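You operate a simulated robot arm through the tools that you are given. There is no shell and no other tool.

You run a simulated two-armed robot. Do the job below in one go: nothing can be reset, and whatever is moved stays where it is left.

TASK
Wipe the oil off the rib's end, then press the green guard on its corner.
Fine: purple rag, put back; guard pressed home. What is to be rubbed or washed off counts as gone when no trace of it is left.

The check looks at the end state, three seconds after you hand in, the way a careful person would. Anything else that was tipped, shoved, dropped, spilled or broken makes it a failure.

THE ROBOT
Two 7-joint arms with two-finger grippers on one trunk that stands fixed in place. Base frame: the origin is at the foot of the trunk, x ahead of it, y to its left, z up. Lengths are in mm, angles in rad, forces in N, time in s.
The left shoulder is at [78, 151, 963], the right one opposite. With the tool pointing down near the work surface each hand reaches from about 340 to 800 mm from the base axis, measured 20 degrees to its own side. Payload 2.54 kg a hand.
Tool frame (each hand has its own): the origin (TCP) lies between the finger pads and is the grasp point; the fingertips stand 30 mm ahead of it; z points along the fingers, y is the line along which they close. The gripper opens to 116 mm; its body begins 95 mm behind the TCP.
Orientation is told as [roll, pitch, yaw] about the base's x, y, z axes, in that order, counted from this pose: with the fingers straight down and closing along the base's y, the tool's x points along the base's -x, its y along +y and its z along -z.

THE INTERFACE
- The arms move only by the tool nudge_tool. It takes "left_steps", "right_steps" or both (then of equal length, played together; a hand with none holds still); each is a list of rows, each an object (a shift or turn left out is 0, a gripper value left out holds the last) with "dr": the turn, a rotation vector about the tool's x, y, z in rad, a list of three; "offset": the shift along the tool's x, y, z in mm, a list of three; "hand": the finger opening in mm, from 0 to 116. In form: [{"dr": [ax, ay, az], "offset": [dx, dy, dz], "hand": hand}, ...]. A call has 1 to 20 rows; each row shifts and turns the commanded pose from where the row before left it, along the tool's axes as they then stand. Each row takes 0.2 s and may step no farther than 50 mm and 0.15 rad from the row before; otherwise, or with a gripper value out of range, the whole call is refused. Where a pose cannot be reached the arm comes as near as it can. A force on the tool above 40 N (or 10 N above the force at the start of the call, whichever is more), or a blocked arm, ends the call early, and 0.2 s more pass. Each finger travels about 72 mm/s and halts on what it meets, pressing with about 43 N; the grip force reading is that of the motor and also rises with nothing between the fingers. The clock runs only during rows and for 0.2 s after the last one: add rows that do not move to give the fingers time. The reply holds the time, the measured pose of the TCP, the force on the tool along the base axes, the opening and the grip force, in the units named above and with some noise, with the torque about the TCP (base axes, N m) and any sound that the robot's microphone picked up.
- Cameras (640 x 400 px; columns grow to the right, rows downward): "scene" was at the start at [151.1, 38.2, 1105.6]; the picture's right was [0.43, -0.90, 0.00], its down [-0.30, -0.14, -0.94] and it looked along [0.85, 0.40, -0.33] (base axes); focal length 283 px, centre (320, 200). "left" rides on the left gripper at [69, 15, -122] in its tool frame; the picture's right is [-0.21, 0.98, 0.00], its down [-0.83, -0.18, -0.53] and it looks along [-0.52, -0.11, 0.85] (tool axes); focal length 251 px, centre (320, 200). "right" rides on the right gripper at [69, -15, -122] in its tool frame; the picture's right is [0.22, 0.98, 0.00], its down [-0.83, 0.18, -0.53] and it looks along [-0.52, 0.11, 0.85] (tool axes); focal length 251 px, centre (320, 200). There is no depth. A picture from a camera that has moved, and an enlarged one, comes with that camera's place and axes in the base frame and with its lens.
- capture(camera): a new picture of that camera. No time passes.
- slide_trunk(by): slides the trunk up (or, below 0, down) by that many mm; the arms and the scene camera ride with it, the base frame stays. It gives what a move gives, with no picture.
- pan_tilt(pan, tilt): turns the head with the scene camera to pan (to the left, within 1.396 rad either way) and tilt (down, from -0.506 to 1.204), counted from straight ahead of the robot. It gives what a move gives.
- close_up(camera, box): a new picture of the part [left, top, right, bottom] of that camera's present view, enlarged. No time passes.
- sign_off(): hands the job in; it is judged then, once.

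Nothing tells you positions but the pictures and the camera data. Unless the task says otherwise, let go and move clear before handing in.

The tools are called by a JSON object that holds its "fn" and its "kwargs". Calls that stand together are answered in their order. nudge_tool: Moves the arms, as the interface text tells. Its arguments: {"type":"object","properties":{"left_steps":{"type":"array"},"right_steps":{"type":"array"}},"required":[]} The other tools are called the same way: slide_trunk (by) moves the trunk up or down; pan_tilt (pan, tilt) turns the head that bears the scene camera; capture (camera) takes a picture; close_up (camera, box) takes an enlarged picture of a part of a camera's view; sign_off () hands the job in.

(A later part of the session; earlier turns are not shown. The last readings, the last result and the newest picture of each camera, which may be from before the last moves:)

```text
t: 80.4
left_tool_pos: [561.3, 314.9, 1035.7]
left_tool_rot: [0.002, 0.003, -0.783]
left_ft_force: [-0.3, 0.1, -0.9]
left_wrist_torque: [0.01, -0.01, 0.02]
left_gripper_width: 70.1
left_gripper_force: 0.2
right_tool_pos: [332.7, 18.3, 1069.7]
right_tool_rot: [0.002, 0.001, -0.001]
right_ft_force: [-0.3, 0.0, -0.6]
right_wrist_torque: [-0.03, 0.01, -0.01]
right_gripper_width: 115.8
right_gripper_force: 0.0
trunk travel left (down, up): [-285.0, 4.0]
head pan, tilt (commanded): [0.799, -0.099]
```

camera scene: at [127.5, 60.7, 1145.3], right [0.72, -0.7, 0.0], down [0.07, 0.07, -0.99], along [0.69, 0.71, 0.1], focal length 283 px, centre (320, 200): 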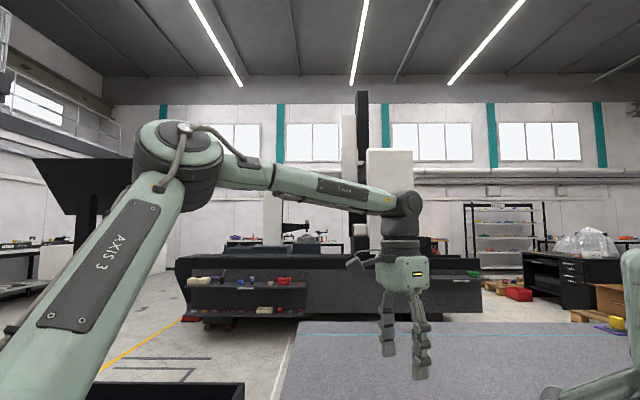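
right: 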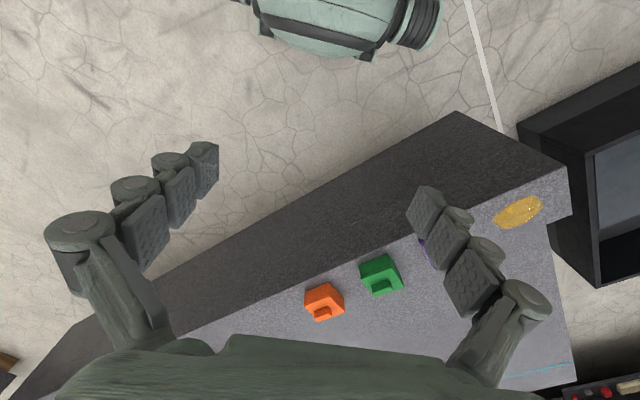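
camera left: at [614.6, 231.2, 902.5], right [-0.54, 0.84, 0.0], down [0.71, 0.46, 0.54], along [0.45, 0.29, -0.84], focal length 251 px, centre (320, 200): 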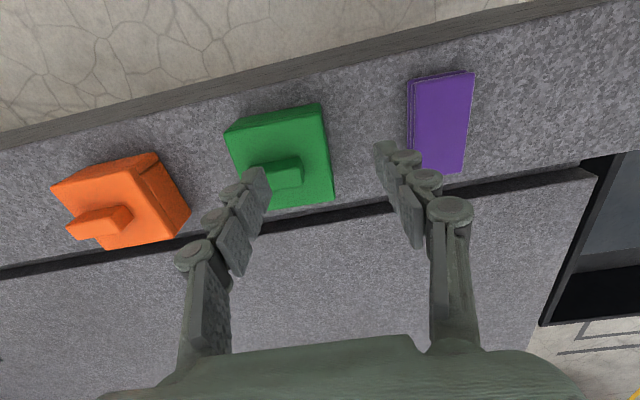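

{"fn": "nudge_tool", "kwargs": {"left_steps": [{"offset": [-19, 8, 29.5]}, {"offset": [-19, 8, 29.5]}, {"offset": [-19, 8, 29.5]}, {"offset": [-19, 8, 29.5]}, {"offset": [-19, 8, 29.5]}, {"offset": [-19, 8, 29.5]}, {"offset": [-19, 8, 29.5]}, {"offset": [-19, 8, 29.5]}, {}]}}

{"fn": "capture", "kwargs": {"camera": "scene"}}

```text
t: 82.4
left_tool_pos: [660.5, 275.1, 816.5]
left_tool_rot: [0.002, 0.001, -0.783]
left_ft_force: [0.5, -0.2, -0.2]
left_wrist_torque: [0.01, -0.03, 0.02]
left_gripper_width: 69.9
left_gripper_force: 0.0
left hand out of reach, approached as far as the arm can: row 6, 7, 8
right_tool_pos: [333.3, 19.5, 1068.9]
right_tool_rot: [0.002, 0.001, -0.002]
right_ft_force: [0.0, 0.5, -0.6]
right_wrist_torque: [-0.04, 0.0, 0.01]
right_gripper_width: 116.0
right_gripper_force: 0.0
trunk travel left (down, up): [-285.0, 4.0]
head pan, tilt (commanded): [0.799, -0.099]
```

```text
taken
camera scene: at [127.5, 60.7, 1230.3], right [0.72, -0.7, 0.0], down [0.07, 0.07, -1.0], along [0.69, 0.71, 0.1], focal length 283 px, centre (320, 200)
```

scene: 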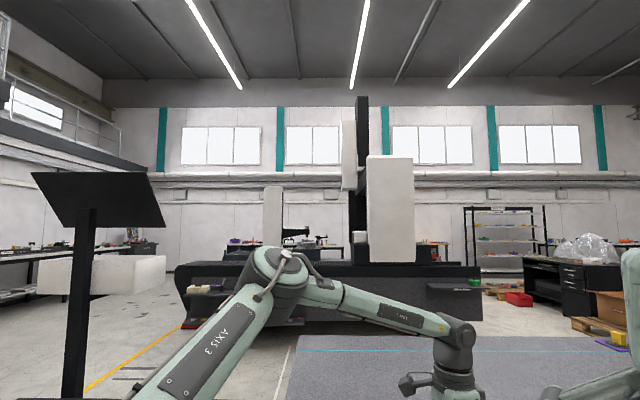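

All limits coincide with the same upper-arm direction, so a shoulder joint is at its stop. Tilting the hand about 12° outward along the rib (about the closing axis, so the pads stay flat on the bar) and lowering the trunk should gain the missing few centimetres. I'll back off, then lower the trunk.

{"fn": "nudge_tool", "kwargs": {"left_steps": [{"offset": [12.3, -5.3, -28]}, {"offset": [12.3, -5.3, -28]}, {"offset": [12.3, -5.3, -28]}, {"offset": [12.3, -5.3, -28]}, {"offset": [12.3, -5.3, -28]}, {"offset": [12.3, -5.3, -28]}, {"offset": [12.3, -5.3, -28]}, {"offset": [12.3, -5.3, -28]}, {}]}}

```text
t: 84.4
left_tool_pos: [563.1, 315.0, 1039.3]
left_tool_rot: [0.0, 0.003, -0.783]
left_ft_force: [0.5, -0.6, -0.3]
left_wrist_torque: [0.01, -0.02, 0.01]
left_gripper_width: 70.0
left_gripper_force: 0.1
right_tool_pos: [333.6, 18.0, 1068.9]
right_tool_rot: [0.0, 0.0, -0.001]
right_ft_force: [0.4, 0.5, 0.2]
right_wrist_torque: [-0.05, 0.0, -0.02]
right_gripper_width: 116.0
right_gripper_force: 0.1
trunk travel left (down, up): [-285.0, 4.0]
head pan, tilt (commanded): [0.799, -0.099]
```

{"fn": "slide_trunk", "kwargs": {"by": -225}}

{"fn": "pan_tilt", "kwargs": {"pan": 0.55, "tilt": 0.35}}

{"fn": "capture", "kwargs": {"camera": "scene"}}

```text
t: 86.8
left_tool_pos: [562.4, 315.9, 814.6]
left_tool_rot: [0.001, 0.003, -0.783]
left_ft_force: [-0.9, 0.0, -0.2]
left_wrist_torque: [0.05, 0.0, -0.02]
left_gripper_width: 69.9
left_gripper_force: 0.1
right_tool_pos: [333.6, 19.2, 844.7]
right_tool_rot: [0.001, 0.0, -0.001]
right_ft_force: [-0.1, -0.8, -0.6]
right_wrist_torque: [-0.01, 0.02, -0.02]
right_gripper_width: 116.1
right_gripper_force: 0.0
trunk travel left (down, up): [-60.0, 229.0]
head pan, tilt (commanded): [0.799, -0.099]
```

```text
t: 87.7
left_tool_pos: [562.2, 316.1, 814.0]
left_tool_rot: [0.001, 0.003, -0.784]
left_ft_force: [0.3, 0.4, 0.8]
left_wrist_torque: [0.0, 0.03, 0.0]
left_gripper_width: 69.9
left_gripper_force: 0.1
right_tool_pos: [332.7, 20.1, 845.5]
right_tool_rot: [0.0, 0.0, -0.003]
right_ft_force: [-1.0, -0.1, 0.0]
right_wrist_torque: [0.0, 0.02, -0.01]
right_gripper_width: 116.0
right_gripper_force: 0.1
trunk travel left (down, up): [-60.0, 229.0]
head pan, tilt (commanded): [0.55, 0.351]
```

```text
taken
camera scene: at [146.2, 47.0, 964.1], right [0.52, -0.85, 0.0], down [-0.29, -0.18, -0.94], along [0.8, 0.49, -0.34], focal length 283 px, centre (320, 200)
```

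scene: 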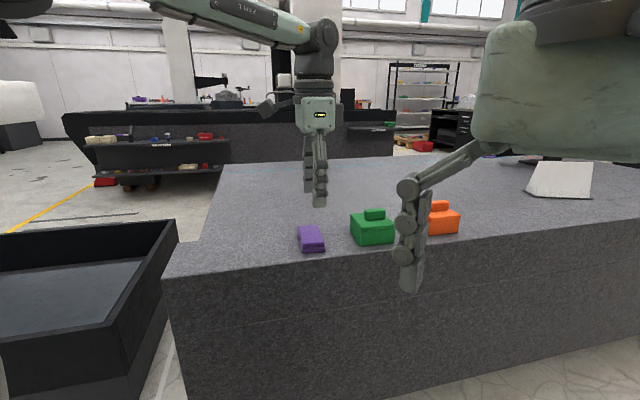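

Trunk is low now. I'll tilt the hand 0.21 rad and move out over the guard at about z=790, checking reach.

{"fn": "nudge_tool", "kwargs": {"left_steps": [{"dr": [0, -0.105, 0]}, {"dr": [0, -0.105, 0]}, {"offset": [-23.9, 10.5, 9.2]}, {"offset": [-23.9, 10.5, 9.2]}, {"offset": [-23.9, 10.5, 9.2]}, {"offset": [-23.9, 10.5, 9.2]}, {"offset": [-23.9, 10.5, 9.2]}, {"offset": [-23.9, 10.5, 9.2]}, {}]}}

{"fn": "capture", "kwargs": {"camera": "left"}}

{"fn": "capture", "kwargs": {"camera": "scene"}}

```text
t: 89.7
left_tool_pos: [709.0, 255.6, 782.8]
left_tool_rot: [0.002, -0.209, -0.782]
left_ft_force: [0.8, -0.9, -0.1]
left_wrist_torque: [0.03, 0.03, -0.01]
left_gripper_width: 70.0
left_gripper_force: 0.0
left hand out of reach, approached as far as the arm can: row 8
right_tool_pos: [334.8, 18.2, 845.0]
right_tool_rot: [0.002, 0.0, -0.002]
right_ft_force: [0.3, 1.3, -0.4]
right_wrist_torque: [0.01, 0.0, 0.01]
right_gripper_width: 116.0
right_gripper_force: 0.0
trunk travel left (down, up): [-60.0, 229.0]
head pan, tilt (commanded): [0.55, 0.351]
```

```text
taken
camera left: at [654.2, 332.1, 888.9], right [0.84, 0.55, 0.05], down [0.37, -0.62, 0.69], along [0.41, -0.56, -0.72], focal length 251 px, centre (320, 200)
```

left: 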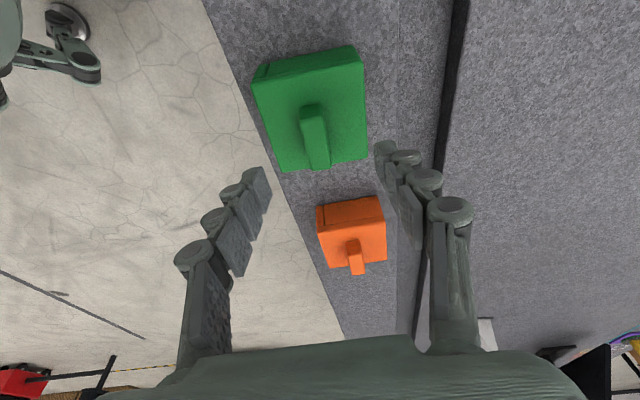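

```text
taken
camera scene: at [146.4, 47.1, 964.0], right [0.52, -0.85, 0.0], down [-0.29, -0.18, -0.94], along [0.8, 0.49, -0.34], focal length 283 px, centre (320, 200)
```

scene: 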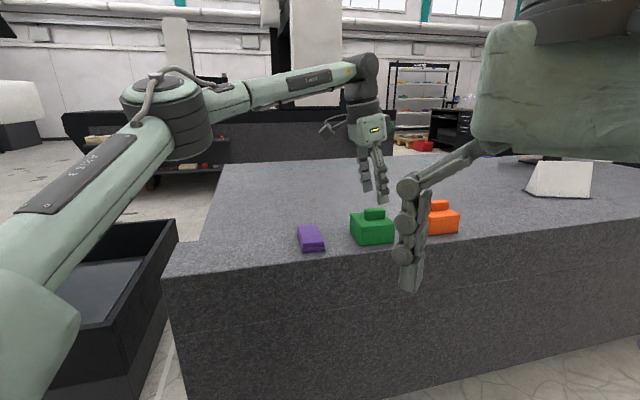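

The tilt works: the hand now gets to (709, 256), right at the guard. I'll enlarge the view to refine the handle position.

{"fn": "close_up", "kwargs": {"camera": "left", "box": [240, 30, 400, 190]}}

{"fn": "close_up", "kwargs": {"camera": "scene", "box": [290, 120, 450, 260]}}

```text
2.50 times, centred on (320, 110) of left
camera zoom: at [654.2, 332.1, 888.9], right [0.84, 0.55, 0.05], down [0.37, -0.62, 0.69], along [0.41, -0.56, -0.72], focal length 629 px, centre (320, 425)
```

zoom: 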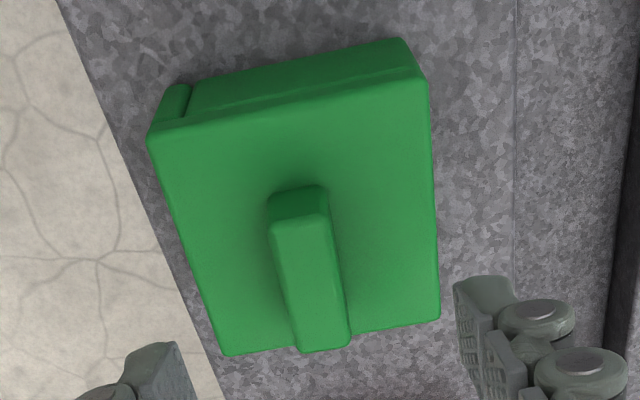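

```text
2.86 times, centred on (370, 190) of scene
camera zoom: at [146.4, 47.1, 964.0], right [0.52, -0.85, 0.0], down [-0.29, -0.18, -0.94], along [0.8, 0.49, -0.34], focal length 809 px, centre (177, 229)
```

zoom: 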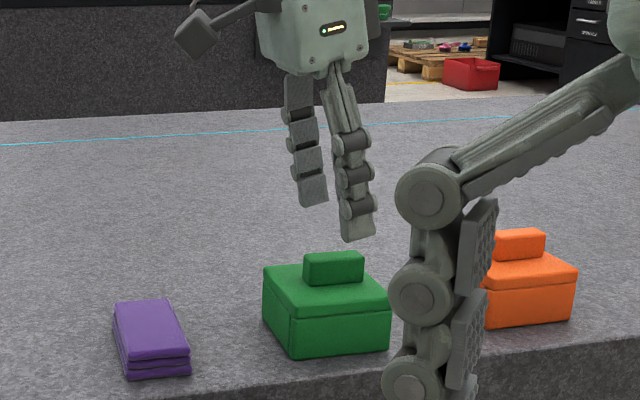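

From two views the plate top is at z≈703, the bar is 46 x 16 mm centred near (715, 249) with its top at z≈719, and the guard is turned about 2° from the rib. I'll match that yaw, narrow the opening and come down partway.

{"fn": "nudge_tool", "kwargs": {"left_steps": [{"dr": [0.0077, 0, 0.0362], "hand": 44}, {"offset": [0.8, 0, 8]}, {"offset": [0.8, 0, 8]}, {}, {}]}}

{"fn": "close_up", "kwargs": {"camera": "left", "box": [200, 30, 440, 250]}}

{"fn": "close_up", "kwargs": {"camera": "scene", "box": [290, 140, 430, 260]}}

```text
t: 90.9
left_tool_pos: [710.6, 254.3, 770.4]
left_tool_rot: [0.002, -0.208, -0.82]
left_ft_force: [0.2, -0.2, -0.3]
left_wrist_torque: [0.0, -0.01, 0.02]
left_gripper_width: 43.8
left_gripper_force: 0.1
right_tool_pos: [333.4, 19.4, 844.9]
right_tool_rot: [0.003, 0.0, -0.003]
right_ft_force: [0.5, 0.5, -0.4]
right_wrist_torque: [0.01, 0.04, 0.02]
right_gripper_width: 116.1
right_gripper_force: 0.0
trunk travel left (down, up): [-60.0, 229.0]
head pan, tilt (commanded): [0.55, 0.351]
```

```text
1.82 times, centred on (320, 140) of left
camera zoom: at [657.8, 331.2, 876.5], right [0.86, 0.51, 0.05], down [0.34, -0.63, 0.69], along [0.38, -0.58, -0.72], focal length 457 px, centre (320, 309)
```

zoom: 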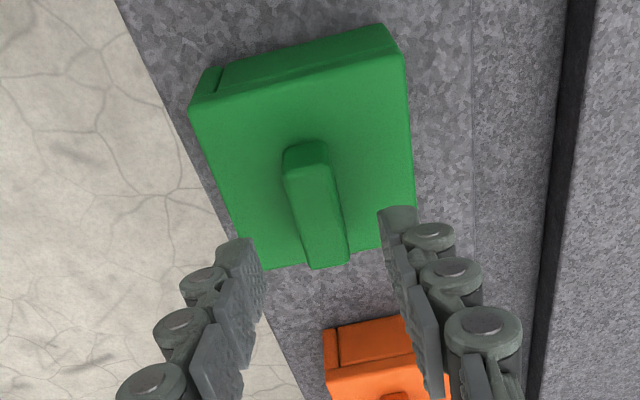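

```text
3.33 times, centred on (360, 200) of scene
camera zoom: at [146.2, 47.0, 964.0], right [0.52, -0.85, 0.0], down [-0.29, -0.18, -0.94], along [0.8, 0.49, -0.34], focal length 944 px, centre (187, 200)
```

zoom: 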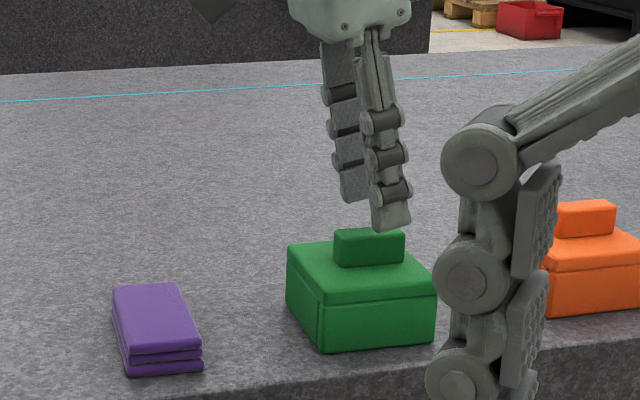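

Fingertips project where expected. I'll lower to about z=741 so the tips end just above the plate, straddling the bar.

{"fn": "nudge_tool", "kwargs": {"left_steps": [{"offset": [2, 0, 9.6]}, {"offset": [2, 0, 9.6]}, {"offset": [1.5, 0, 6.5]}, {}]}}

{"fn": "close_up", "kwargs": {"camera": "left", "box": [200, 30, 440, 250]}}

{"fn": "close_up", "kwargs": {"camera": "scene", "box": [320, 170, 420, 255]}}

```text
t: 91.9
left_tool_pos: [709.6, 252.8, 746.7]
left_tool_rot: [0.002, -0.208, -0.822]
left_ft_force: [0.2, -0.4, -0.4]
left_wrist_torque: [0.04, 0.02, 0.01]
left_gripper_width: 44.1
left_gripper_force: 0.1
right_tool_pos: [333.6, 18.6, 844.1]
right_tool_rot: [0.001, -0.001, -0.001]
right_ft_force: [0.6, 0.2, 0.4]
right_wrist_torque: [-0.02, -0.03, 0.0]
right_gripper_width: 115.9
right_gripper_force: 0.0
trunk travel left (down, up): [-60.0, 229.0]
head pan, tilt (commanded): [0.55, 0.351]
```

```text
1.82 times, centred on (320, 140) of left
camera zoom: at [657.2, 331.3, 850.9], right [0.86, 0.51, 0.05], down [0.34, -0.63, 0.69], along [0.38, -0.58, -0.72], focal length 457 px, centre (320, 309)
```

zoom: 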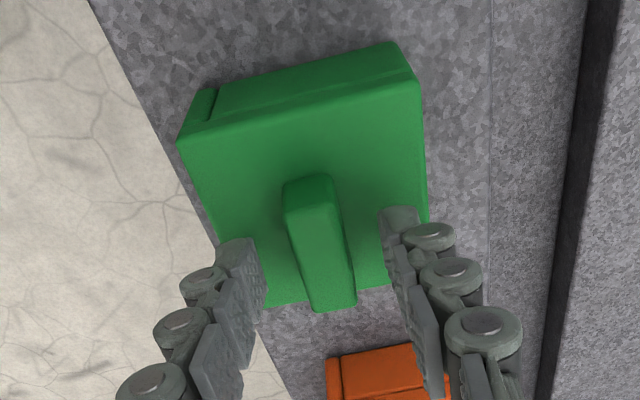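

```text
4.71 times, centred on (370, 212) of scene
camera zoom: at [146.2, 47.0, 964.0], right [0.52, -0.85, 0.0], down [-0.29, -0.18, -0.94], along [0.8, 0.49, -0.34], focal length 1333 px, centre (85, 141)
```

zoom: 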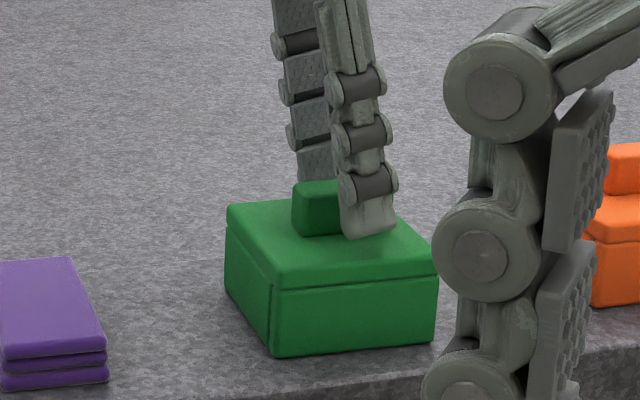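

{"fn": "nudge_tool", "kwargs": {"left_steps": [{"offset": [0.7, 0, 3.2]}, {"offset": [0.7, 0, 3.2]}, {}]}}

{"fn": "close_up", "kwargs": {"camera": "scene", "box": [320, 170, 420, 255]}}

```text
t: 92.7
left_tool_pos: [709.2, 254.2, 739.1]
left_tool_rot: [0.002, -0.207, -0.82]
left_ft_force: [-0.5, -0.4, -0.2]
left_wrist_torque: [-0.04, -0.02, -0.03]
left_gripper_width: 43.6
left_gripper_force: 0.0
right_tool_pos: [331.9, 19.0, 844.8]
right_tool_rot: [0.003, 0.002, -0.002]
right_ft_force: [0.5, -0.7, -0.3]
right_wrist_torque: [-0.01, 0.0, -0.02]
right_gripper_width: 116.0
right_gripper_force: 0.1
trunk travel left (down, up): [-60.0, 229.0]
head pan, tilt (commanded): [0.55, 0.351]
```

```text
4.71 times, centred on (370, 212) of scene
camera zoom: at [146.2, 47.0, 964.0], right [0.52, -0.85, 0.0], down [-0.29, -0.18, -0.94], along [0.8, 0.49, -0.34], focal length 1333 px, centre (85, 141)
```

zoom: 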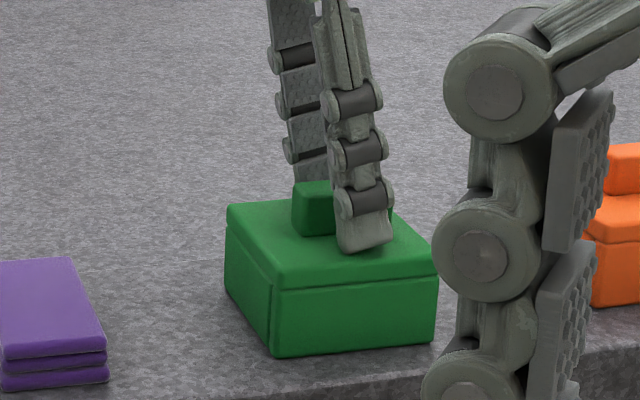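

Tips are just above the plate on both sides of the bar. Closing on the handle.

{"fn": "nudge_tool", "kwargs": {"left_steps": [{"hand": 4}, {}, {}, {}]}}

{"fn": "close_up", "kwargs": {"camera": "left", "box": [200, 30, 440, 250]}}

{"fn": "close_up", "kwargs": {"camera": "scene", "box": [320, 170, 420, 255]}}

```text
t: 93.7
left_tool_pos: [708.2, 254.4, 738.7]
left_tool_rot: [0.003, -0.208, -0.82]
left_ft_force: [0.9, 0.1, 0.6]
left_wrist_torque: [-0.02, 0.03, 0.01]
left_gripper_width: 16.6
left_gripper_force: 42.5
right_tool_pos: [332.9, 18.6, 844.6]
right_tool_rot: [0.002, -0.001, -0.002]
right_ft_force: [0.5, -0.3, -0.1]
right_wrist_torque: [0.01, 0.0, -0.03]
right_gripper_width: 115.8
right_gripper_force: 0.2
trunk travel left (down, up): [-60.0, 229.0]
head pan, tilt (commanded): [0.55, 0.351]
```

```text
1.82 times, centred on (320, 140) of left
camera zoom: at [656.7, 332.4, 843.9], right [0.86, 0.51, 0.05], down [0.34, -0.63, 0.69], along [0.38, -0.58, -0.72], focal length 457 px, centre (320, 309)
```

zoom: 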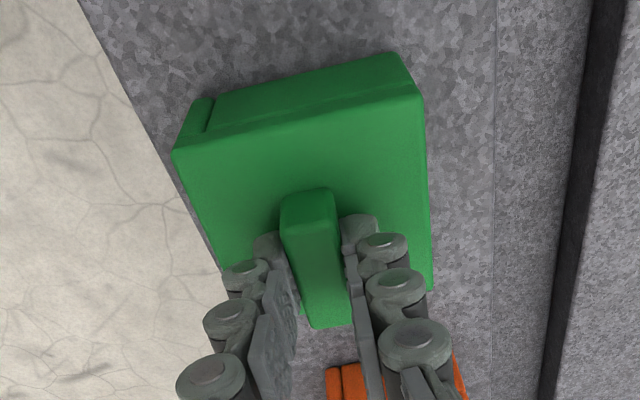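

```text
4.71 times, centred on (370, 212) of scene
camera zoom: at [146.2, 46.9, 964.1], right [0.52, -0.85, 0.0], down [-0.29, -0.18, -0.94], along [0.8, 0.49, -0.34], focal length 1333 px, centre (85, 141)
```

zoom: 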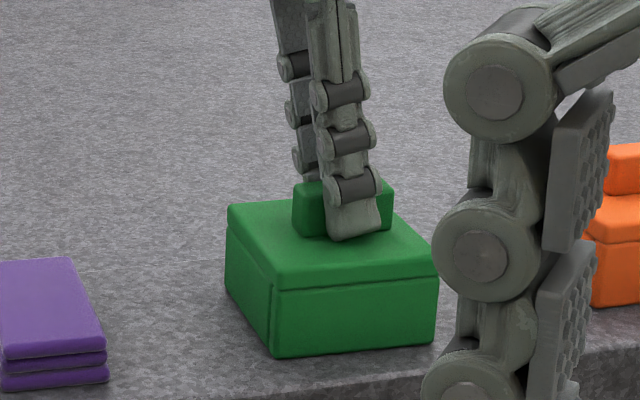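

Handle gripped (16.6 mm, 42 N). Lifting slowly straight up.

{"fn": "nudge_tool", "kwargs": {"left_steps": [{"offset": [-2.1, 0, -9.8]}, {"offset": [-4.2, 0, -19.6]}, {"offset": [-6.2, 0, -29.3]}, {"offset": [-6.2, 0, -29.3]}, {}]}}

{"fn": "capture", "kwargs": {"camera": "left"}}

{"fn": "capture", "kwargs": {"camera": "scene"}}

```text
t: 94.9
left_tool_pos: [697.9, 258.6, 825.4]
left_tool_rot: [0.002, -0.21, -0.821]
left_ft_force: [-0.9, -0.1, 0.0]
left_wrist_torque: [-0.02, 0.01, -0.01]
left_gripper_width: 16.8
left_gripper_force: 42.2
left hand out of reach, approached as far as the arm can: row 3, 4
right_tool_pos: [333.0, 19.4, 845.3]
right_tool_rot: [0.003, 0.0, -0.001]
right_ft_force: [0.3, -0.1, -0.2]
right_wrist_torque: [-0.01, 0.02, 0.02]
right_gripper_width: 116.1
right_gripper_force: 0.1
trunk travel left (down, up): [-60.0, 229.0]
head pan, tilt (commanded): [0.55, 0.351]
```

```text
taken
camera left: at [644.4, 336.1, 930.9], right [0.86, 0.51, 0.05], down [0.34, -0.63, 0.69], along [0.39, -0.58, -0.72], focal length 251 px, centre (320, 200)
```

left: 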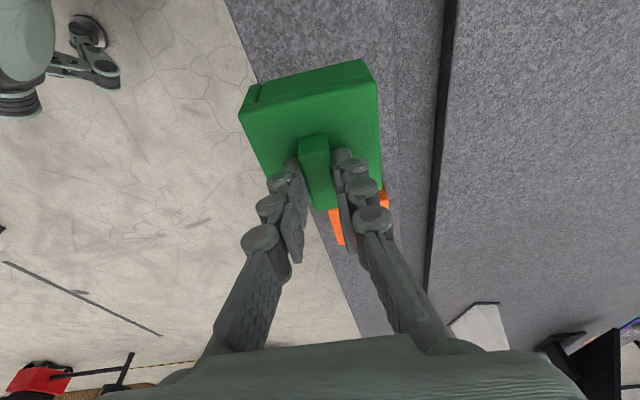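

```text
taken
camera scene: at [146.1, 47.0, 964.1], right [0.52, -0.85, 0.0], down [-0.29, -0.18, -0.94], along [0.8, 0.49, -0.34], focal length 283 px, centre (320, 200)
```

scene: 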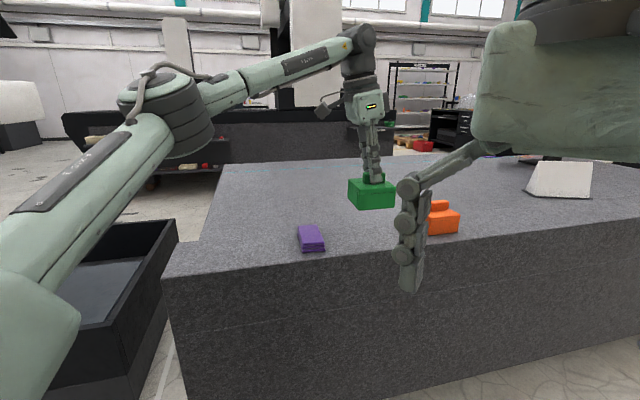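

The guard is held and clear. I'll bring it in closer and tilt it toward the head camera to see its underside and wall layout before fitting it.

{"fn": "nudge_tool", "kwargs": {"left_steps": [{"offset": [27.2, -8, -21.1]}, {"offset": [27.2, -8, -21.1]}, {"offset": [27.2, -8, -21.1]}, {"offset": [27.2, -8, -21.1]}, {"offset": [27.2, -8, -21.1]}, {"dr": [0.14, 0, 0]}, {"dr": [0.14, 0, 0]}, {"dr": [0.14, 0, 0]}, {"dr": [0.14, 0, 0]}, {"dr": [0.14, 0, 0]}, {"dr": [0.14, 0, 0]}, {}]}}

{"fn": "capture", "kwargs": {"camera": "scene"}}

```text
t: 97.5
left_tool_pos: [518.0, 304.0, 855.2]
left_tool_rot: [-0.838, -0.209, -0.818]
left_ft_force: [0.4, 0.0, -0.6]
left_wrist_torque: [0.0, -0.05, 0.03]
left_gripper_width: 16.3
left_gripper_force: 42.4
left hand out of reach, approached as far as the arm can: row 9, 10, 11
right_tool_pos: [333.1, 18.6, 845.4]
right_tool_rot: [0.003, -0.001, 0.0]
right_ft_force: [-0.1, 0.2, 0.0]
right_wrist_torque: [-0.01, 0.01, 0.0]
right_gripper_width: 116.0
right_gripper_force: 0.1
trunk travel left (down, up): [-60.0, 229.0]
head pan, tilt (commanded): [0.55, 0.351]
```

```text
taken
camera scene: at [146.3, 47.0, 964.0], right [0.52, -0.85, 0.0], down [-0.29, -0.18, -0.94], along [0.8, 0.49, -0.34], focal length 283 px, centre (320, 200)
```

scene: 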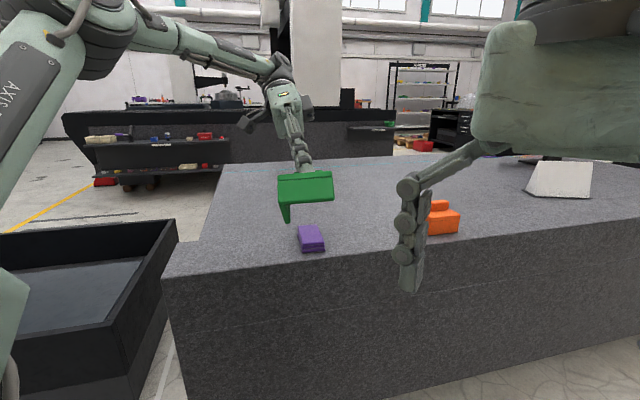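

{"fn": "close_up", "kwargs": {"camera": "scene", "box": [260, 150, 350, 235]}}

{"fn": "capture", "kwargs": {"camera": "right"}}

```text
4.71 times, centred on (305, 192) of scene
camera zoom: at [146.3, 47.0, 964.0], right [0.52, -0.85, 0.0], down [-0.29, -0.18, -0.94], along [0.8, 0.49, -0.34], focal length 1333 px, centre (391, 235)
```

zoom: 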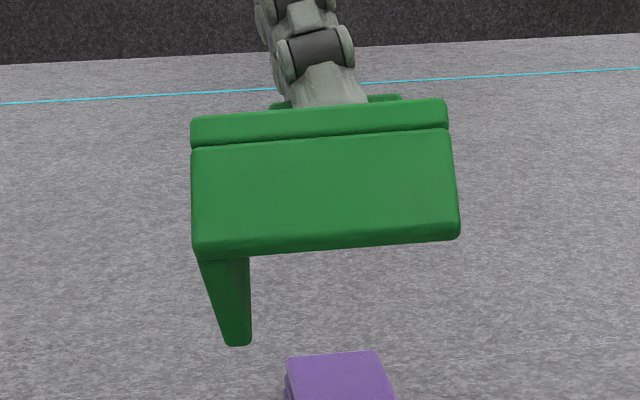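

```text
taken
camera right: at [262.5, 5.1, 966.8], right [-0.21, 0.98, 0.0], down [0.83, 0.18, 0.53], along [0.52, 0.12, -0.85], focal length 251 px, centre (320, 200)
```

right: 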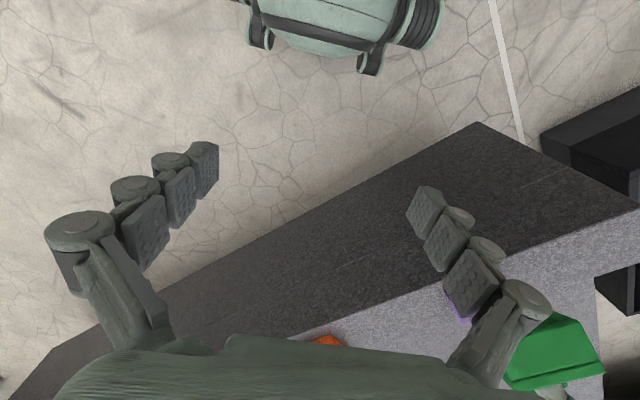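

Now it's clear: the guard is a plate with just two walls (near side and end side, about 8 mm thick), so it fits the rib's near end corner in its present orientation. I'll level it again and square it to the rib.

{"fn": "nudge_tool", "kwargs": {"left_steps": [{"dr": [-0.14, 0, 0]}, {"dr": [-0.14, 0, 0]}, {"dr": [-0.14, 0, 0]}, {"dr": [-0.14, 0, 0]}, {"dr": [-0.14, 0, 0]}, {"dr": [-0.138, 0, 0]}, {"dr": [-0.0073, 0, -0.0342]}, {}]}}

{"fn": "capture", "kwargs": {"camera": "scene"}}

```text
t: 99.3
left_tool_pos: [517.4, 306.7, 856.0]
left_tool_rot: [0.001, -0.208, -0.784]
left_ft_force: [-1.3, -0.3, -0.2]
left_wrist_torque: [0.02, -0.01, 0.02]
left_gripper_width: 16.5
left_gripper_force: 42.3
right_tool_pos: [332.2, 19.2, 845.4]
right_tool_rot: [0.001, -0.001, -0.002]
right_ft_force: [-0.8, 0.2, 0.5]
right_wrist_torque: [0.03, -0.01, 0.01]
right_gripper_width: 116.1
right_gripper_force: 0.1
trunk travel left (down, up): [-60.0, 229.0]
head pan, tilt (commanded): [0.55, 0.351]
```

```text
taken
camera scene: at [146.2, 47.0, 964.0], right [0.52, -0.85, 0.0], down [-0.29, -0.18, -0.94], along [0.8, 0.49, -0.34], focal length 283 px, centre (320, 200)
```

scene: 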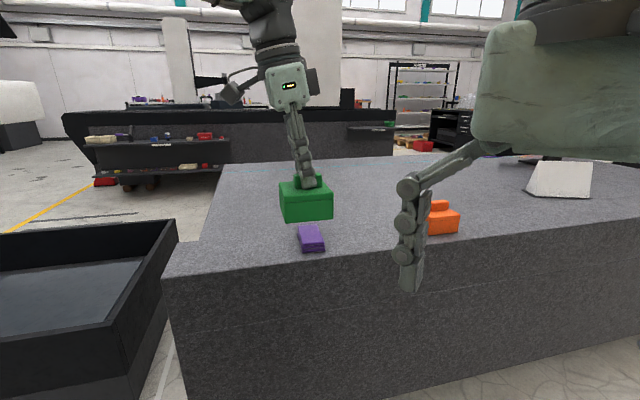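

Level again. Now I carry it over to hover above the rib's near end corner.

{"fn": "nudge_tool", "kwargs": {"left_steps": [{"offset": [33.9, 9, 1]}, {"offset": [33.9, 9, 1]}, {"offset": [33.9, 9, 1]}, {"offset": [33.9, 9, 1]}, {"offset": [33.9, 9, 1]}, {"offset": [33.9, 9, 1]}, {"offset": [33.9, 9, 1]}, {}]}}

{"fn": "pan_tilt", "kwargs": {"pan": 0.85, "tilt": 0.5}}

{"fn": "capture", "kwargs": {"camera": "scene"}}

{"fn": "capture", "kwargs": {"camera": "left"}}

{"fn": "capture", "kwargs": {"camera": "right"}}

```text
t: 101.1
left_tool_pos: [399.3, 514.3, 802.8]
left_tool_rot: [0.0, -0.208, -0.787]
left_ft_force: [0.4, -0.4, -0.1]
left_wrist_torque: [0.01, -0.04, 0.02]
left_gripper_width: 16.4
left_gripper_force: 42.6
right_tool_pos: [333.4, 19.1, 845.7]
right_tool_rot: [0.001, -0.001, -0.002]
right_ft_force: [0.6, -0.6, 0.3]
right_wrist_torque: [-0.01, 0.02, -0.01]
right_gripper_width: 115.8
right_gripper_force: 0.0
trunk travel left (down, up): [-60.0, 229.0]
head pan, tilt (commanded): [0.55, 0.351]
```

```text
t: 101.9
left_tool_pos: [398.7, 514.1, 803.1]
left_tool_rot: [-0.001, -0.206, -0.785]
left_ft_force: [0.6, 0.1, -0.8]
left_wrist_torque: [0.01, -0.02, -0.01]
left_gripper_width: 16.6
left_gripper_force: 42.2
right_tool_pos: [332.6, 19.0, 844.8]
right_tool_rot: [0.001, 0.001, -0.001]
right_ft_force: [0.4, -0.3, -0.1]
right_wrist_torque: [-0.02, -0.01, 0.01]
right_gripper_width: 115.8
right_gripper_force: 0.0
trunk travel left (down, up): [-60.0, 229.0]
head pan, tilt (commanded): [0.85, 0.499]
```

```text
taken
camera scene: at [126.9, 66.7, 950.4], right [0.75, -0.66, 0.0], down [-0.32, -0.36, -0.88], along [0.58, 0.66, -0.48], focal length 283 px, centre (320, 200)
```

scene: 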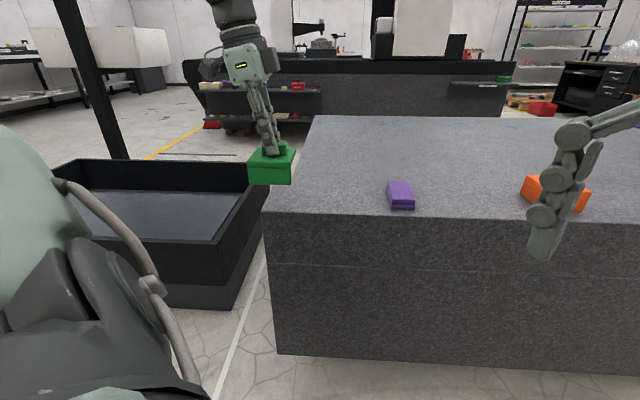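

```text
taken
camera left: at [344.9, 590.7, 908.0], right [0.84, 0.54, 0.04], down [0.37, -0.62, 0.69], along [0.4, -0.57, -0.72], focal length 251 px, centre (320, 200)
```

left: 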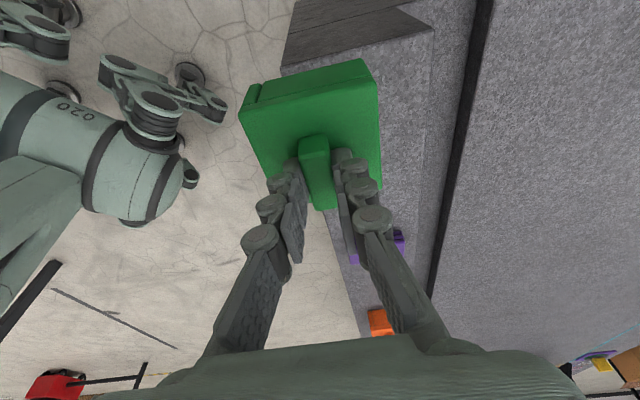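

```text
taken
camera right: at [262.5, 5.1, 966.8], right [-0.21, 0.98, 0.0], down [0.83, 0.18, 0.53], along [0.52, 0.12, -0.85], focal length 251 px, centre (320, 200)
```

right: 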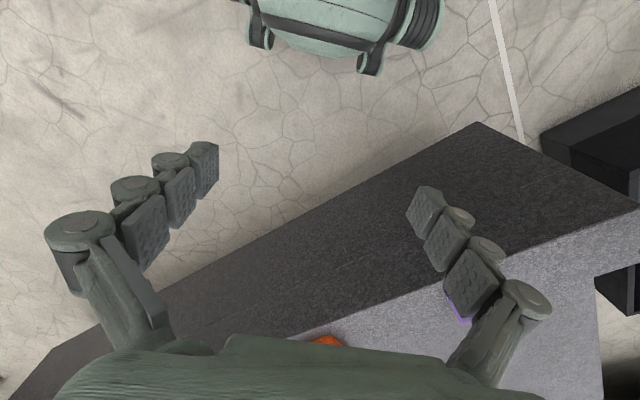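

The rib corner shows in the wrist view where I computed it, (363, 517). I'll enlarge the views to measure the held guard against the corner.

{"fn": "close_up", "kwargs": {"camera": "left", "box": [220, 0, 460, 220]}}

{"fn": "close_up", "kwargs": {"camera": "scene", "box": [220, 110, 340, 240]}}

```text
1.82 times, centred on (340, 110) of left
camera zoom: at [344.9, 590.7, 908.0], right [0.84, 0.54, 0.04], down [0.37, -0.62, 0.69], along [0.4, -0.57, -0.72], focal length 457 px, centre (284, 364)
```

zoom: 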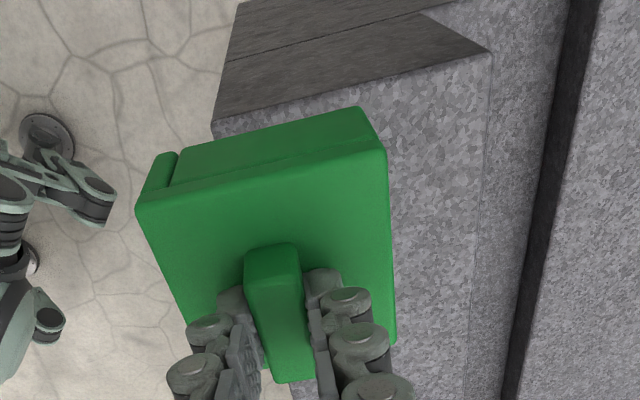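

```text
3.08 times, centred on (280, 175) of scene
camera zoom: at [126.9, 66.7, 950.4], right [0.75, -0.66, 0.0], down [-0.32, -0.36, -0.88], along [0.58, 0.66, -0.48], focal length 871 px, centre (443, 277)
```

zoom: 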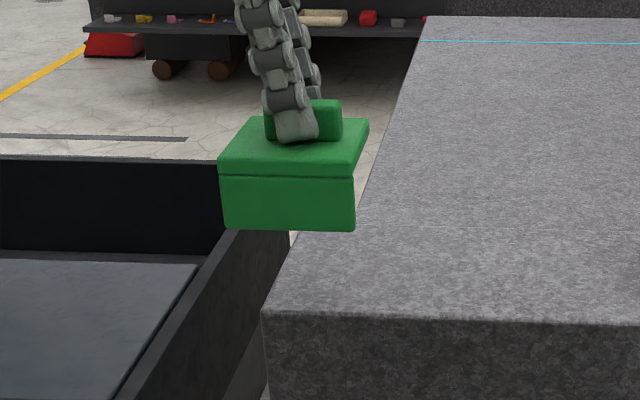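

The guard's plate centre lies about (0.7, 2.4) mm from the TCP in rib axes, and its walls hang 3-4 mm outside the rib faces. I'll add a touch of clearance and come down to just above the rib top.

{"fn": "nudge_tool", "kwargs": {"left_steps": [{"offset": [4.6, -0.2, 18.8]}, {"offset": [4.6, -0.2, 18.8]}, {"offset": [4.4, -0.2, 17.5]}, {}]}}

{"fn": "close_up", "kwargs": {"camera": "left", "box": [220, 0, 460, 220]}}

{"fn": "close_up", "kwargs": {"camera": "scene", "box": [230, 150, 330, 240]}}

```text
t: 102.9
left_tool_pos: [397.1, 514.3, 743.5]
left_tool_rot: [-0.001, -0.207, -0.786]
left_ft_force: [0.8, 0.2, -0.8]
left_wrist_torque: [-0.03, 0.01, 0.0]
left_gripper_width: 16.6
left_gripper_force: 42.4
right_tool_pos: [332.8, 18.8, 844.5]
right_tool_rot: [0.002, -0.001, -0.002]
right_ft_force: [0.0, -0.3, 0.3]
right_wrist_torque: [0.01, 0.02, -0.01]
right_gripper_width: 115.7
right_gripper_force: 0.1
trunk travel left (down, up): [-60.0, 229.0]
head pan, tilt (commanded): [0.85, 0.499]
```

```text
1.82 times, centred on (340, 110) of left
camera zoom: at [342.4, 591.1, 849.4], right [0.84, 0.54, 0.04], down [0.37, -0.62, 0.69], along [0.4, -0.57, -0.72], focal length 457 px, centre (284, 364)
```

zoom: 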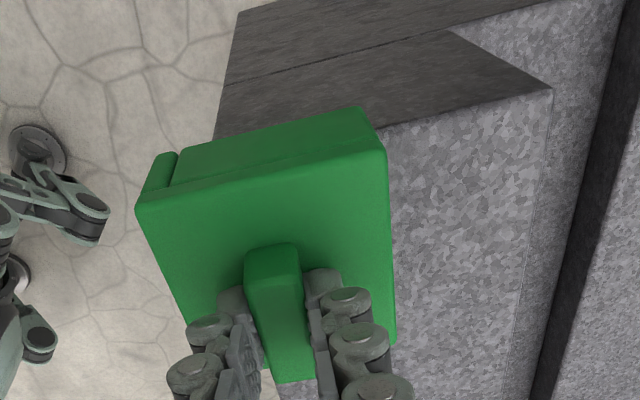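

```text
4.44 times, centred on (280, 195) of scene
camera zoom: at [126.9, 66.7, 950.4], right [0.75, -0.66, 0.0], down [-0.32, -0.36, -0.88], along [0.58, 0.66, -0.48], focal length 1259 px, centre (498, 222)
```

zoom: 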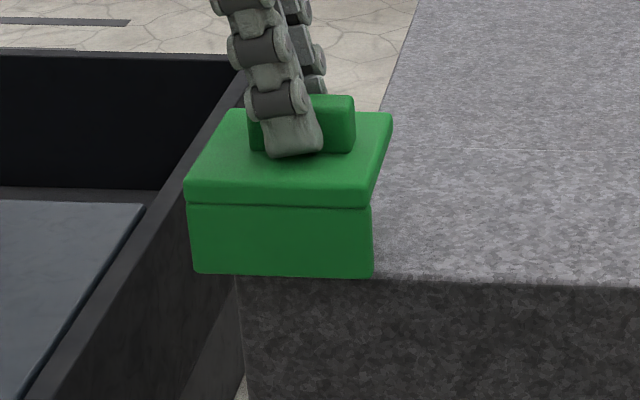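

Both walls look clear of the rib faces by several millimetres. I'll descend in small steps, watching the force.

{"fn": "nudge_tool", "kwargs": {"left_steps": [{"offset": [0.8, 0, 3.9]}, {"offset": [0.8, 0, 3.9]}, {"offset": [0.6, 0, 2.9]}, {}]}}

{"fn": "close_up", "kwargs": {"camera": "scene", "box": [230, 150, 330, 240]}}

```text
t: 103.9
left_tool_pos: [396.7, 514.3, 733.3]
left_tool_rot: [0.0, -0.207, -0.786]
left_ft_force: [-0.4, -0.1, 0.0]
left_wrist_torque: [-0.03, 0.0, -0.03]
left_gripper_width: 16.6
left_gripper_force: 41.7
right_tool_pos: [333.2, 18.8, 844.4]
right_tool_rot: [0.002, 0.001, 0.0]
right_ft_force: [-0.2, -0.9, 0.0]
right_wrist_torque: [0.02, 0.0, 0.03]
right_gripper_width: 116.0
right_gripper_force: 0.1
trunk travel left (down, up): [-60.0, 229.0]
head pan, tilt (commanded): [0.85, 0.499]
```

```text
4.44 times, centred on (280, 195) of scene
camera zoom: at [126.9, 66.7, 950.4], right [0.75, -0.66, 0.0], down [-0.32, -0.36, -0.88], along [0.58, 0.66, -0.48], focal length 1259 px, centre (498, 222)
```

zoom: 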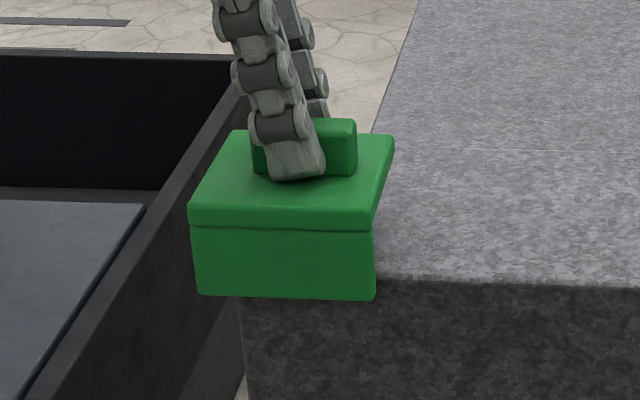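

No contact; the walls are slipping past the faces. Continuing down.

{"fn": "nudge_tool", "kwargs": {"left_steps": [{"offset": [0.8, 0, 3.9]}, {"offset": [0.8, 0, 3.9]}, {"offset": [0.8, 0, 3.9]}, {}]}}

{"fn": "close_up", "kwargs": {"camera": "scene", "box": [230, 150, 330, 240]}}

{"fn": "close_up", "kwargs": {"camera": "left", "box": [220, 0, 460, 220]}}

```text
t: 104.9
left_tool_pos: [397.8, 513.9, 719.7]
left_tool_rot: [-0.001, -0.209, -0.785]
left_ft_force: [-0.3, 0.0, 0.9]
left_wrist_torque: [-0.01, 0.03, -0.01]
left_gripper_width: 16.7
left_gripper_force: 42.4
right_tool_pos: [333.9, 18.1, 845.1]
right_tool_rot: [0.001, 0.0, -0.003]
right_ft_force: [-0.8, 0.9, 0.4]
right_wrist_torque: [0.02, -0.01, 0.03]
right_gripper_width: 116.2
right_gripper_force: 0.1
trunk travel left (down, up): [-60.0, 229.0]
head pan, tilt (commanded): [0.85, 0.499]
```

```text
4.44 times, centred on (280, 195) of scene
camera zoom: at [126.9, 66.7, 950.4], right [0.75, -0.66, 0.0], down [-0.32, -0.36, -0.88], along [0.58, 0.66, -0.48], focal length 1259 px, centre (498, 222)
```

zoom: 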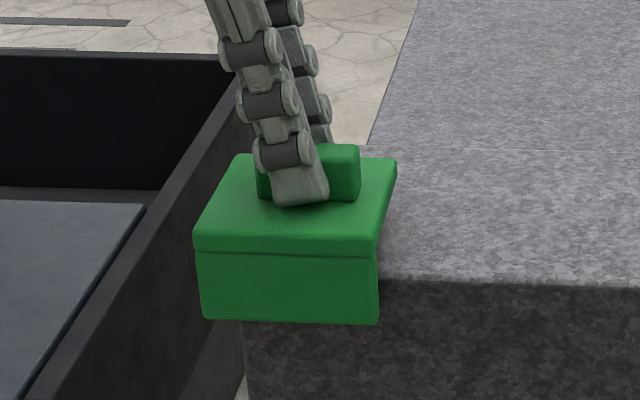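

```text
1.82 times, centred on (340, 110) of left
camera zoom: at [343.4, 590.4, 825.2], right [0.84, 0.54, 0.04], down [0.37, -0.62, 0.69], along [0.4, -0.57, -0.72], focal length 457 px, centre (284, 364)
```

zoom: 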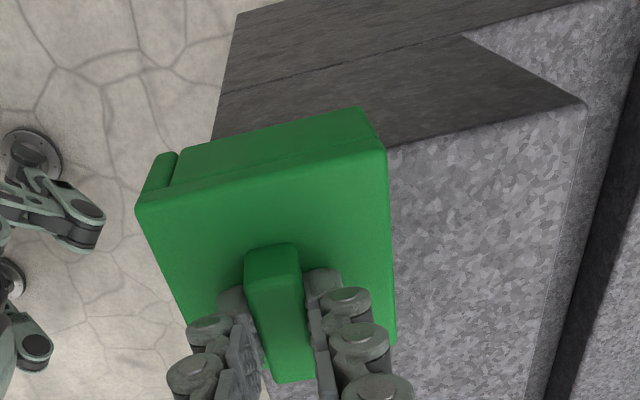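

{"fn": "nudge_tool", "kwargs": {"left_steps": [{"offset": [0.8, 0, 3.9]}, {"offset": [0.8, 0, 3.9]}, {"offset": [0.8, 0, 3.9]}, {}]}}

{"fn": "close_up", "kwargs": {"camera": "scene", "box": [230, 150, 330, 240]}}

```text
t: 105.9
left_tool_pos: [398.0, 514.9, 708.7]
left_tool_rot: [0.0, -0.208, -0.785]
left_ft_force: [0.3, -0.3, -1.3]
left_wrist_torque: [-0.02, -0.05, 0.0]
left_gripper_width: 16.6
left_gripper_force: 41.8
right_tool_pos: [332.0, 18.9, 843.3]
right_tool_rot: [0.002, -0.001, -0.002]
right_ft_force: [0.4, -0.3, 0.9]
right_wrist_torque: [0.0, 0.02, -0.03]
right_gripper_width: 116.1
right_gripper_force: 0.2
trunk travel left (down, up): [-60.0, 229.0]
head pan, tilt (commanded): [0.85, 0.499]
```

```text
4.44 times, centred on (280, 195) of scene
camera zoom: at [126.9, 66.7, 950.4], right [0.75, -0.66, 0.0], down [-0.32, -0.36, -0.88], along [0.58, 0.66, -0.48], focal length 1259 px, centre (498, 222)
```

zoom: 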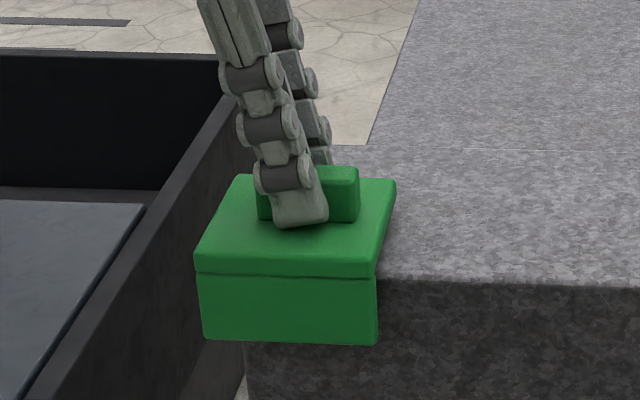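

The plate is now ~10 mm above the rib top with both walls past the faces. I'll ease the guard sideways toward the near face, feeling for wall contact.

{"fn": "nudge_tool", "kwargs": {"left_steps": [{"offset": [0, 1, 0]}, {"offset": [0, 1, 0]}, {}]}}

{"fn": "nudge_tool", "kwargs": {"left_steps": [{"offset": [0, 1, 0]}, {"offset": [0, 1, 0]}, {}]}}

```text
t: 106.7
left_tool_pos: [399.6, 516.0, 709.3]
left_tool_rot: [0.001, -0.207, -0.786]
left_ft_force: [1.6, 0.5, -0.8]
left_wrist_torque: [0.0, 0.02, 0.02]
left_gripper_width: 16.5
left_gripper_force: 41.9
right_tool_pos: [333.3, 19.2, 844.1]
right_tool_rot: [0.002, -0.001, -0.002]
right_ft_force: [-0.5, 0.6, -1.0]
right_wrist_torque: [0.02, 0.0, 0.03]
right_gripper_width: 116.1
right_gripper_force: 0.1
trunk travel left (down, up): [-60.0, 229.0]
head pan, tilt (commanded): [0.85, 0.499]
```

```text
t: 107.5
left_tool_pos: [400.6, 518.6, 709.3]
left_tool_rot: [-0.001, -0.209, -0.786]
left_ft_force: [-0.4, -1.5, -0.7]
left_wrist_torque: [-0.04, -0.02, -0.03]
left_gripper_width: 16.2
left_gripper_force: 42.2
right_tool_pos: [333.4, 18.5, 845.0]
right_tool_rot: [0.001, 0.002, -0.001]
right_ft_force: [0.4, -0.8, 0.2]
right_wrist_torque: [0.02, 0.01, 0.04]
right_gripper_width: 116.1
right_gripper_force: 0.1
trunk travel left (down, up): [-60.0, 229.0]
head pan, tilt (commanded): [0.85, 0.499]
```

{"fn": "nudge_tool", "kwargs": {"left_steps": [{"offset": [0, 1, 0]}, {}]}}

{"fn": "nudge_tool", "kwargs": {"left_steps": [{"offset": [0, 1, 0]}, {}]}}

{"fn": "close_up", "kwargs": {"camera": "scene", "box": [230, 150, 330, 240]}}

```text
t: 108.1
left_tool_pos: [400.2, 518.0, 708.5]
left_tool_rot: [-0.004, -0.208, -0.786]
left_ft_force: [-3.0, -5.5, -1.4]
left_wrist_torque: [-0.24, 0.17, 0.02]
left_gripper_width: 16.6
left_gripper_force: 42.7
right_tool_pos: [333.7, 19.6, 844.8]
right_tool_rot: [0.001, 0.002, -0.001]
right_ft_force: [0.0, -0.7, -0.7]
right_wrist_torque: [0.0, -0.01, 0.03]
right_gripper_width: 116.0
right_gripper_force: 0.1
trunk travel left (down, up): [-60.0, 229.0]
head pan, tilt (commanded): [0.85, 0.499]
```

```text
t: 108.7
left_tool_pos: [401.3, 517.5, 708.1]
left_tool_rot: [-0.003, -0.205, -0.786]
left_ft_force: [-7.3, -6.3, -0.3]
left_wrist_torque: [-0.31, 0.33, -0.02]
left_gripper_width: 16.4
left_gripper_force: 42.1
right_tool_pos: [333.1, 18.5, 845.2]
right_tool_rot: [0.002, -0.002, 0.0]
right_ft_force: [-0.1, 0.1, 0.5]
right_wrist_torque: [0.04, 0.01, 0.01]
right_gripper_width: 116.3
right_gripper_force: 0.0
trunk travel left (down, up): [-60.0, 229.0]
head pan, tilt (commanded): [0.85, 0.499]
```

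```text
4.44 times, centred on (280, 195) of scene
camera zoom: at [126.6, 66.4, 950.4], right [0.75, -0.66, 0.0], down [-0.32, -0.36, -0.88], along [0.58, 0.66, -0.48], focal length 1259 px, centre (498, 222)
```

zoom: 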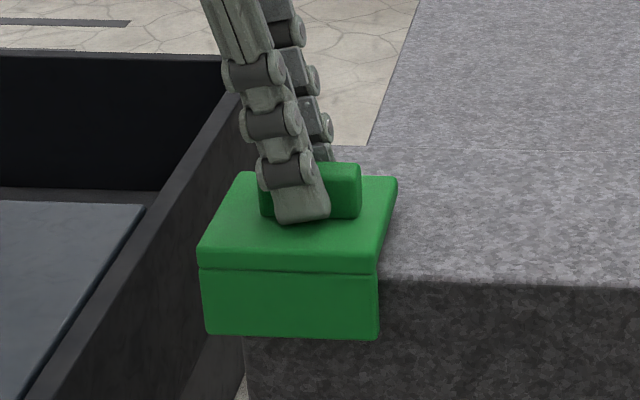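

Near wall touches (about 9 N). I'll ease off a millimetre, then slide toward the end face until the end wall touches.

{"fn": "nudge_tool", "kwargs": {"left_steps": [{"offset": [0, -1.5, 0]}, {"offset": [-0.98, 0, 0.2]}, {"offset": [-0.98, 0, 0.2]}, {}]}}

{"fn": "nudge_tool", "kwargs": {"left_steps": [{"offset": [-0.98, 0, 0.2]}, {"offset": [-0.98, 0, 0.2]}, {}]}}

```text
t: 109.7
left_tool_pos: [401.8, 515.7, 709.3]
left_tool_rot: [-0.002, -0.207, -0.785]
left_ft_force: [-3.7, -0.4, -0.3]
left_wrist_torque: [0.0, 0.23, 0.01]
left_gripper_width: 16.5
left_gripper_force: 42.0
right_tool_pos: [333.3, 19.7, 845.6]
right_tool_rot: [0.002, 0.001, -0.003]
right_ft_force: [-0.2, -0.2, 0.3]
right_wrist_torque: [0.0, 0.02, -0.03]
right_gripper_width: 115.8
right_gripper_force: 0.0
trunk travel left (down, up): [-60.0, 229.0]
head pan, tilt (commanded): [0.85, 0.499]
```

```text
t: 110.5
left_tool_pos: [401.9, 515.1, 709.2]
left_tool_rot: [-0.001, -0.206, -0.783]
left_ft_force: [-8.9, 8.6, 1.0]
left_wrist_torque: [0.49, 0.52, 0.07]
left_gripper_width: 16.7
left_gripper_force: 42.3
right_tool_pos: [333.3, 20.1, 845.1]
right_tool_rot: [0.003, -0.002, -0.002]
right_ft_force: [1.0, 0.8, -0.3]
right_wrist_torque: [0.0, 0.0, 0.04]
right_gripper_width: 116.1
right_gripper_force: 0.1
trunk travel left (down, up): [-60.0, 229.0]
head pan, tilt (commanded): [0.85, 0.499]
```

End wall touches too (12 N). I back off slightly so both walls just clear, then lower onto the rib top.

{"fn": "nudge_tool", "kwargs": {"left_steps": [{"offset": [2.2, 0, -0.46]}, {"offset": [0.6, 0, 2.9]}, {"offset": [0.6, 0, 2.9]}, {}]}}

{"fn": "nudge_tool", "kwargs": {"left_steps": [{"offset": [0.4, 0, 2]}, {"offset": [0.2, 0, 1]}, {}]}}

{"fn": "close_up", "kwargs": {"camera": "scene", "box": [230, 150, 330, 240]}}

```text
t: 111.5
left_tool_pos: [401.4, 514.9, 704.4]
left_tool_rot: [0.001, -0.209, -0.784]
left_ft_force: [0.4, 0.4, 3.5]
left_wrist_torque: [-0.06, -0.21, 0.01]
left_gripper_width: 16.5
left_gripper_force: 42.6
right_tool_pos: [333.2, 19.0, 845.6]
right_tool_rot: [0.003, -0.001, -0.001]
right_ft_force: [1.0, 0.0, 0.3]
right_wrist_torque: [-0.01, 0.0, -0.03]
right_gripper_width: 115.8
right_gripper_force: 0.1
trunk travel left (down, up): [-60.0, 229.0]
head pan, tilt (commanded): [0.85, 0.499]
```

```text
t: 112.3
left_tool_pos: [402.4, 515.4, 703.9]
left_tool_rot: [0.005, -0.209, -0.786]
left_ft_force: [-6.7, 4.5, 27.3]
left_wrist_torque: [-0.31, -0.12, 0.04]
left_gripper_width: 16.4
left_gripper_force: 42.2
right_tool_pos: [332.4, 17.9, 845.7]
right_tool_rot: [0.004, -0.005, -0.002]
right_ft_force: [0.0, -0.4, -0.5]
right_wrist_torque: [0.01, -0.01, 0.03]
right_gripper_width: 115.9
right_gripper_force: 0.1
trunk travel left (down, up): [-60.0, 229.0]
head pan, tilt (commanded): [0.85, 0.499]
```

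```text
4.44 times, centred on (280, 195) of scene
camera zoom: at [125.4, 65.4, 951.1], right [0.75, -0.66, 0.0], down [-0.31, -0.36, -0.88], along [0.58, 0.66, -0.48], focal length 1259 px, centre (498, 222)
```

zoom: 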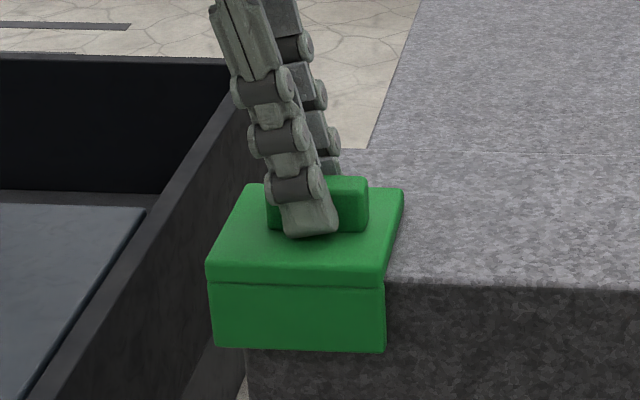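

Contact with the rib top at z≈704 (27 N). I'll ease the side load a little and press a bit more to see whether it moves or clicks.

{"fn": "nudge_tool", "kwargs": {"left_steps": [{"offset": [0.98, 0, -0.2]}, {"offset": [0.2, 0, 1]}, {}]}}

```text
t: 113.1
left_tool_pos: [401.8, 515.8, 703.4]
left_tool_rot: [0.009, -0.21, -0.787]
left_ft_force: [5.1, -0.5, 37.2]
left_wrist_torque: [-0.34, -0.37, 0.02]
left_gripper_width: 16.8
left_gripper_force: 42.3
right_tool_pos: [332.5, 16.5, 846.4]
right_tool_rot: [0.004, -0.004, -0.002]
right_ft_force: [0.7, -0.1, -0.9]
right_wrist_torque: [0.0, 0.04, 0.03]
right_gripper_width: 116.0
right_gripper_force: 0.1
trunk travel left (down, up): [-60.0, 229.0]
head pan, tilt (commanded): [0.85, 0.499]
```

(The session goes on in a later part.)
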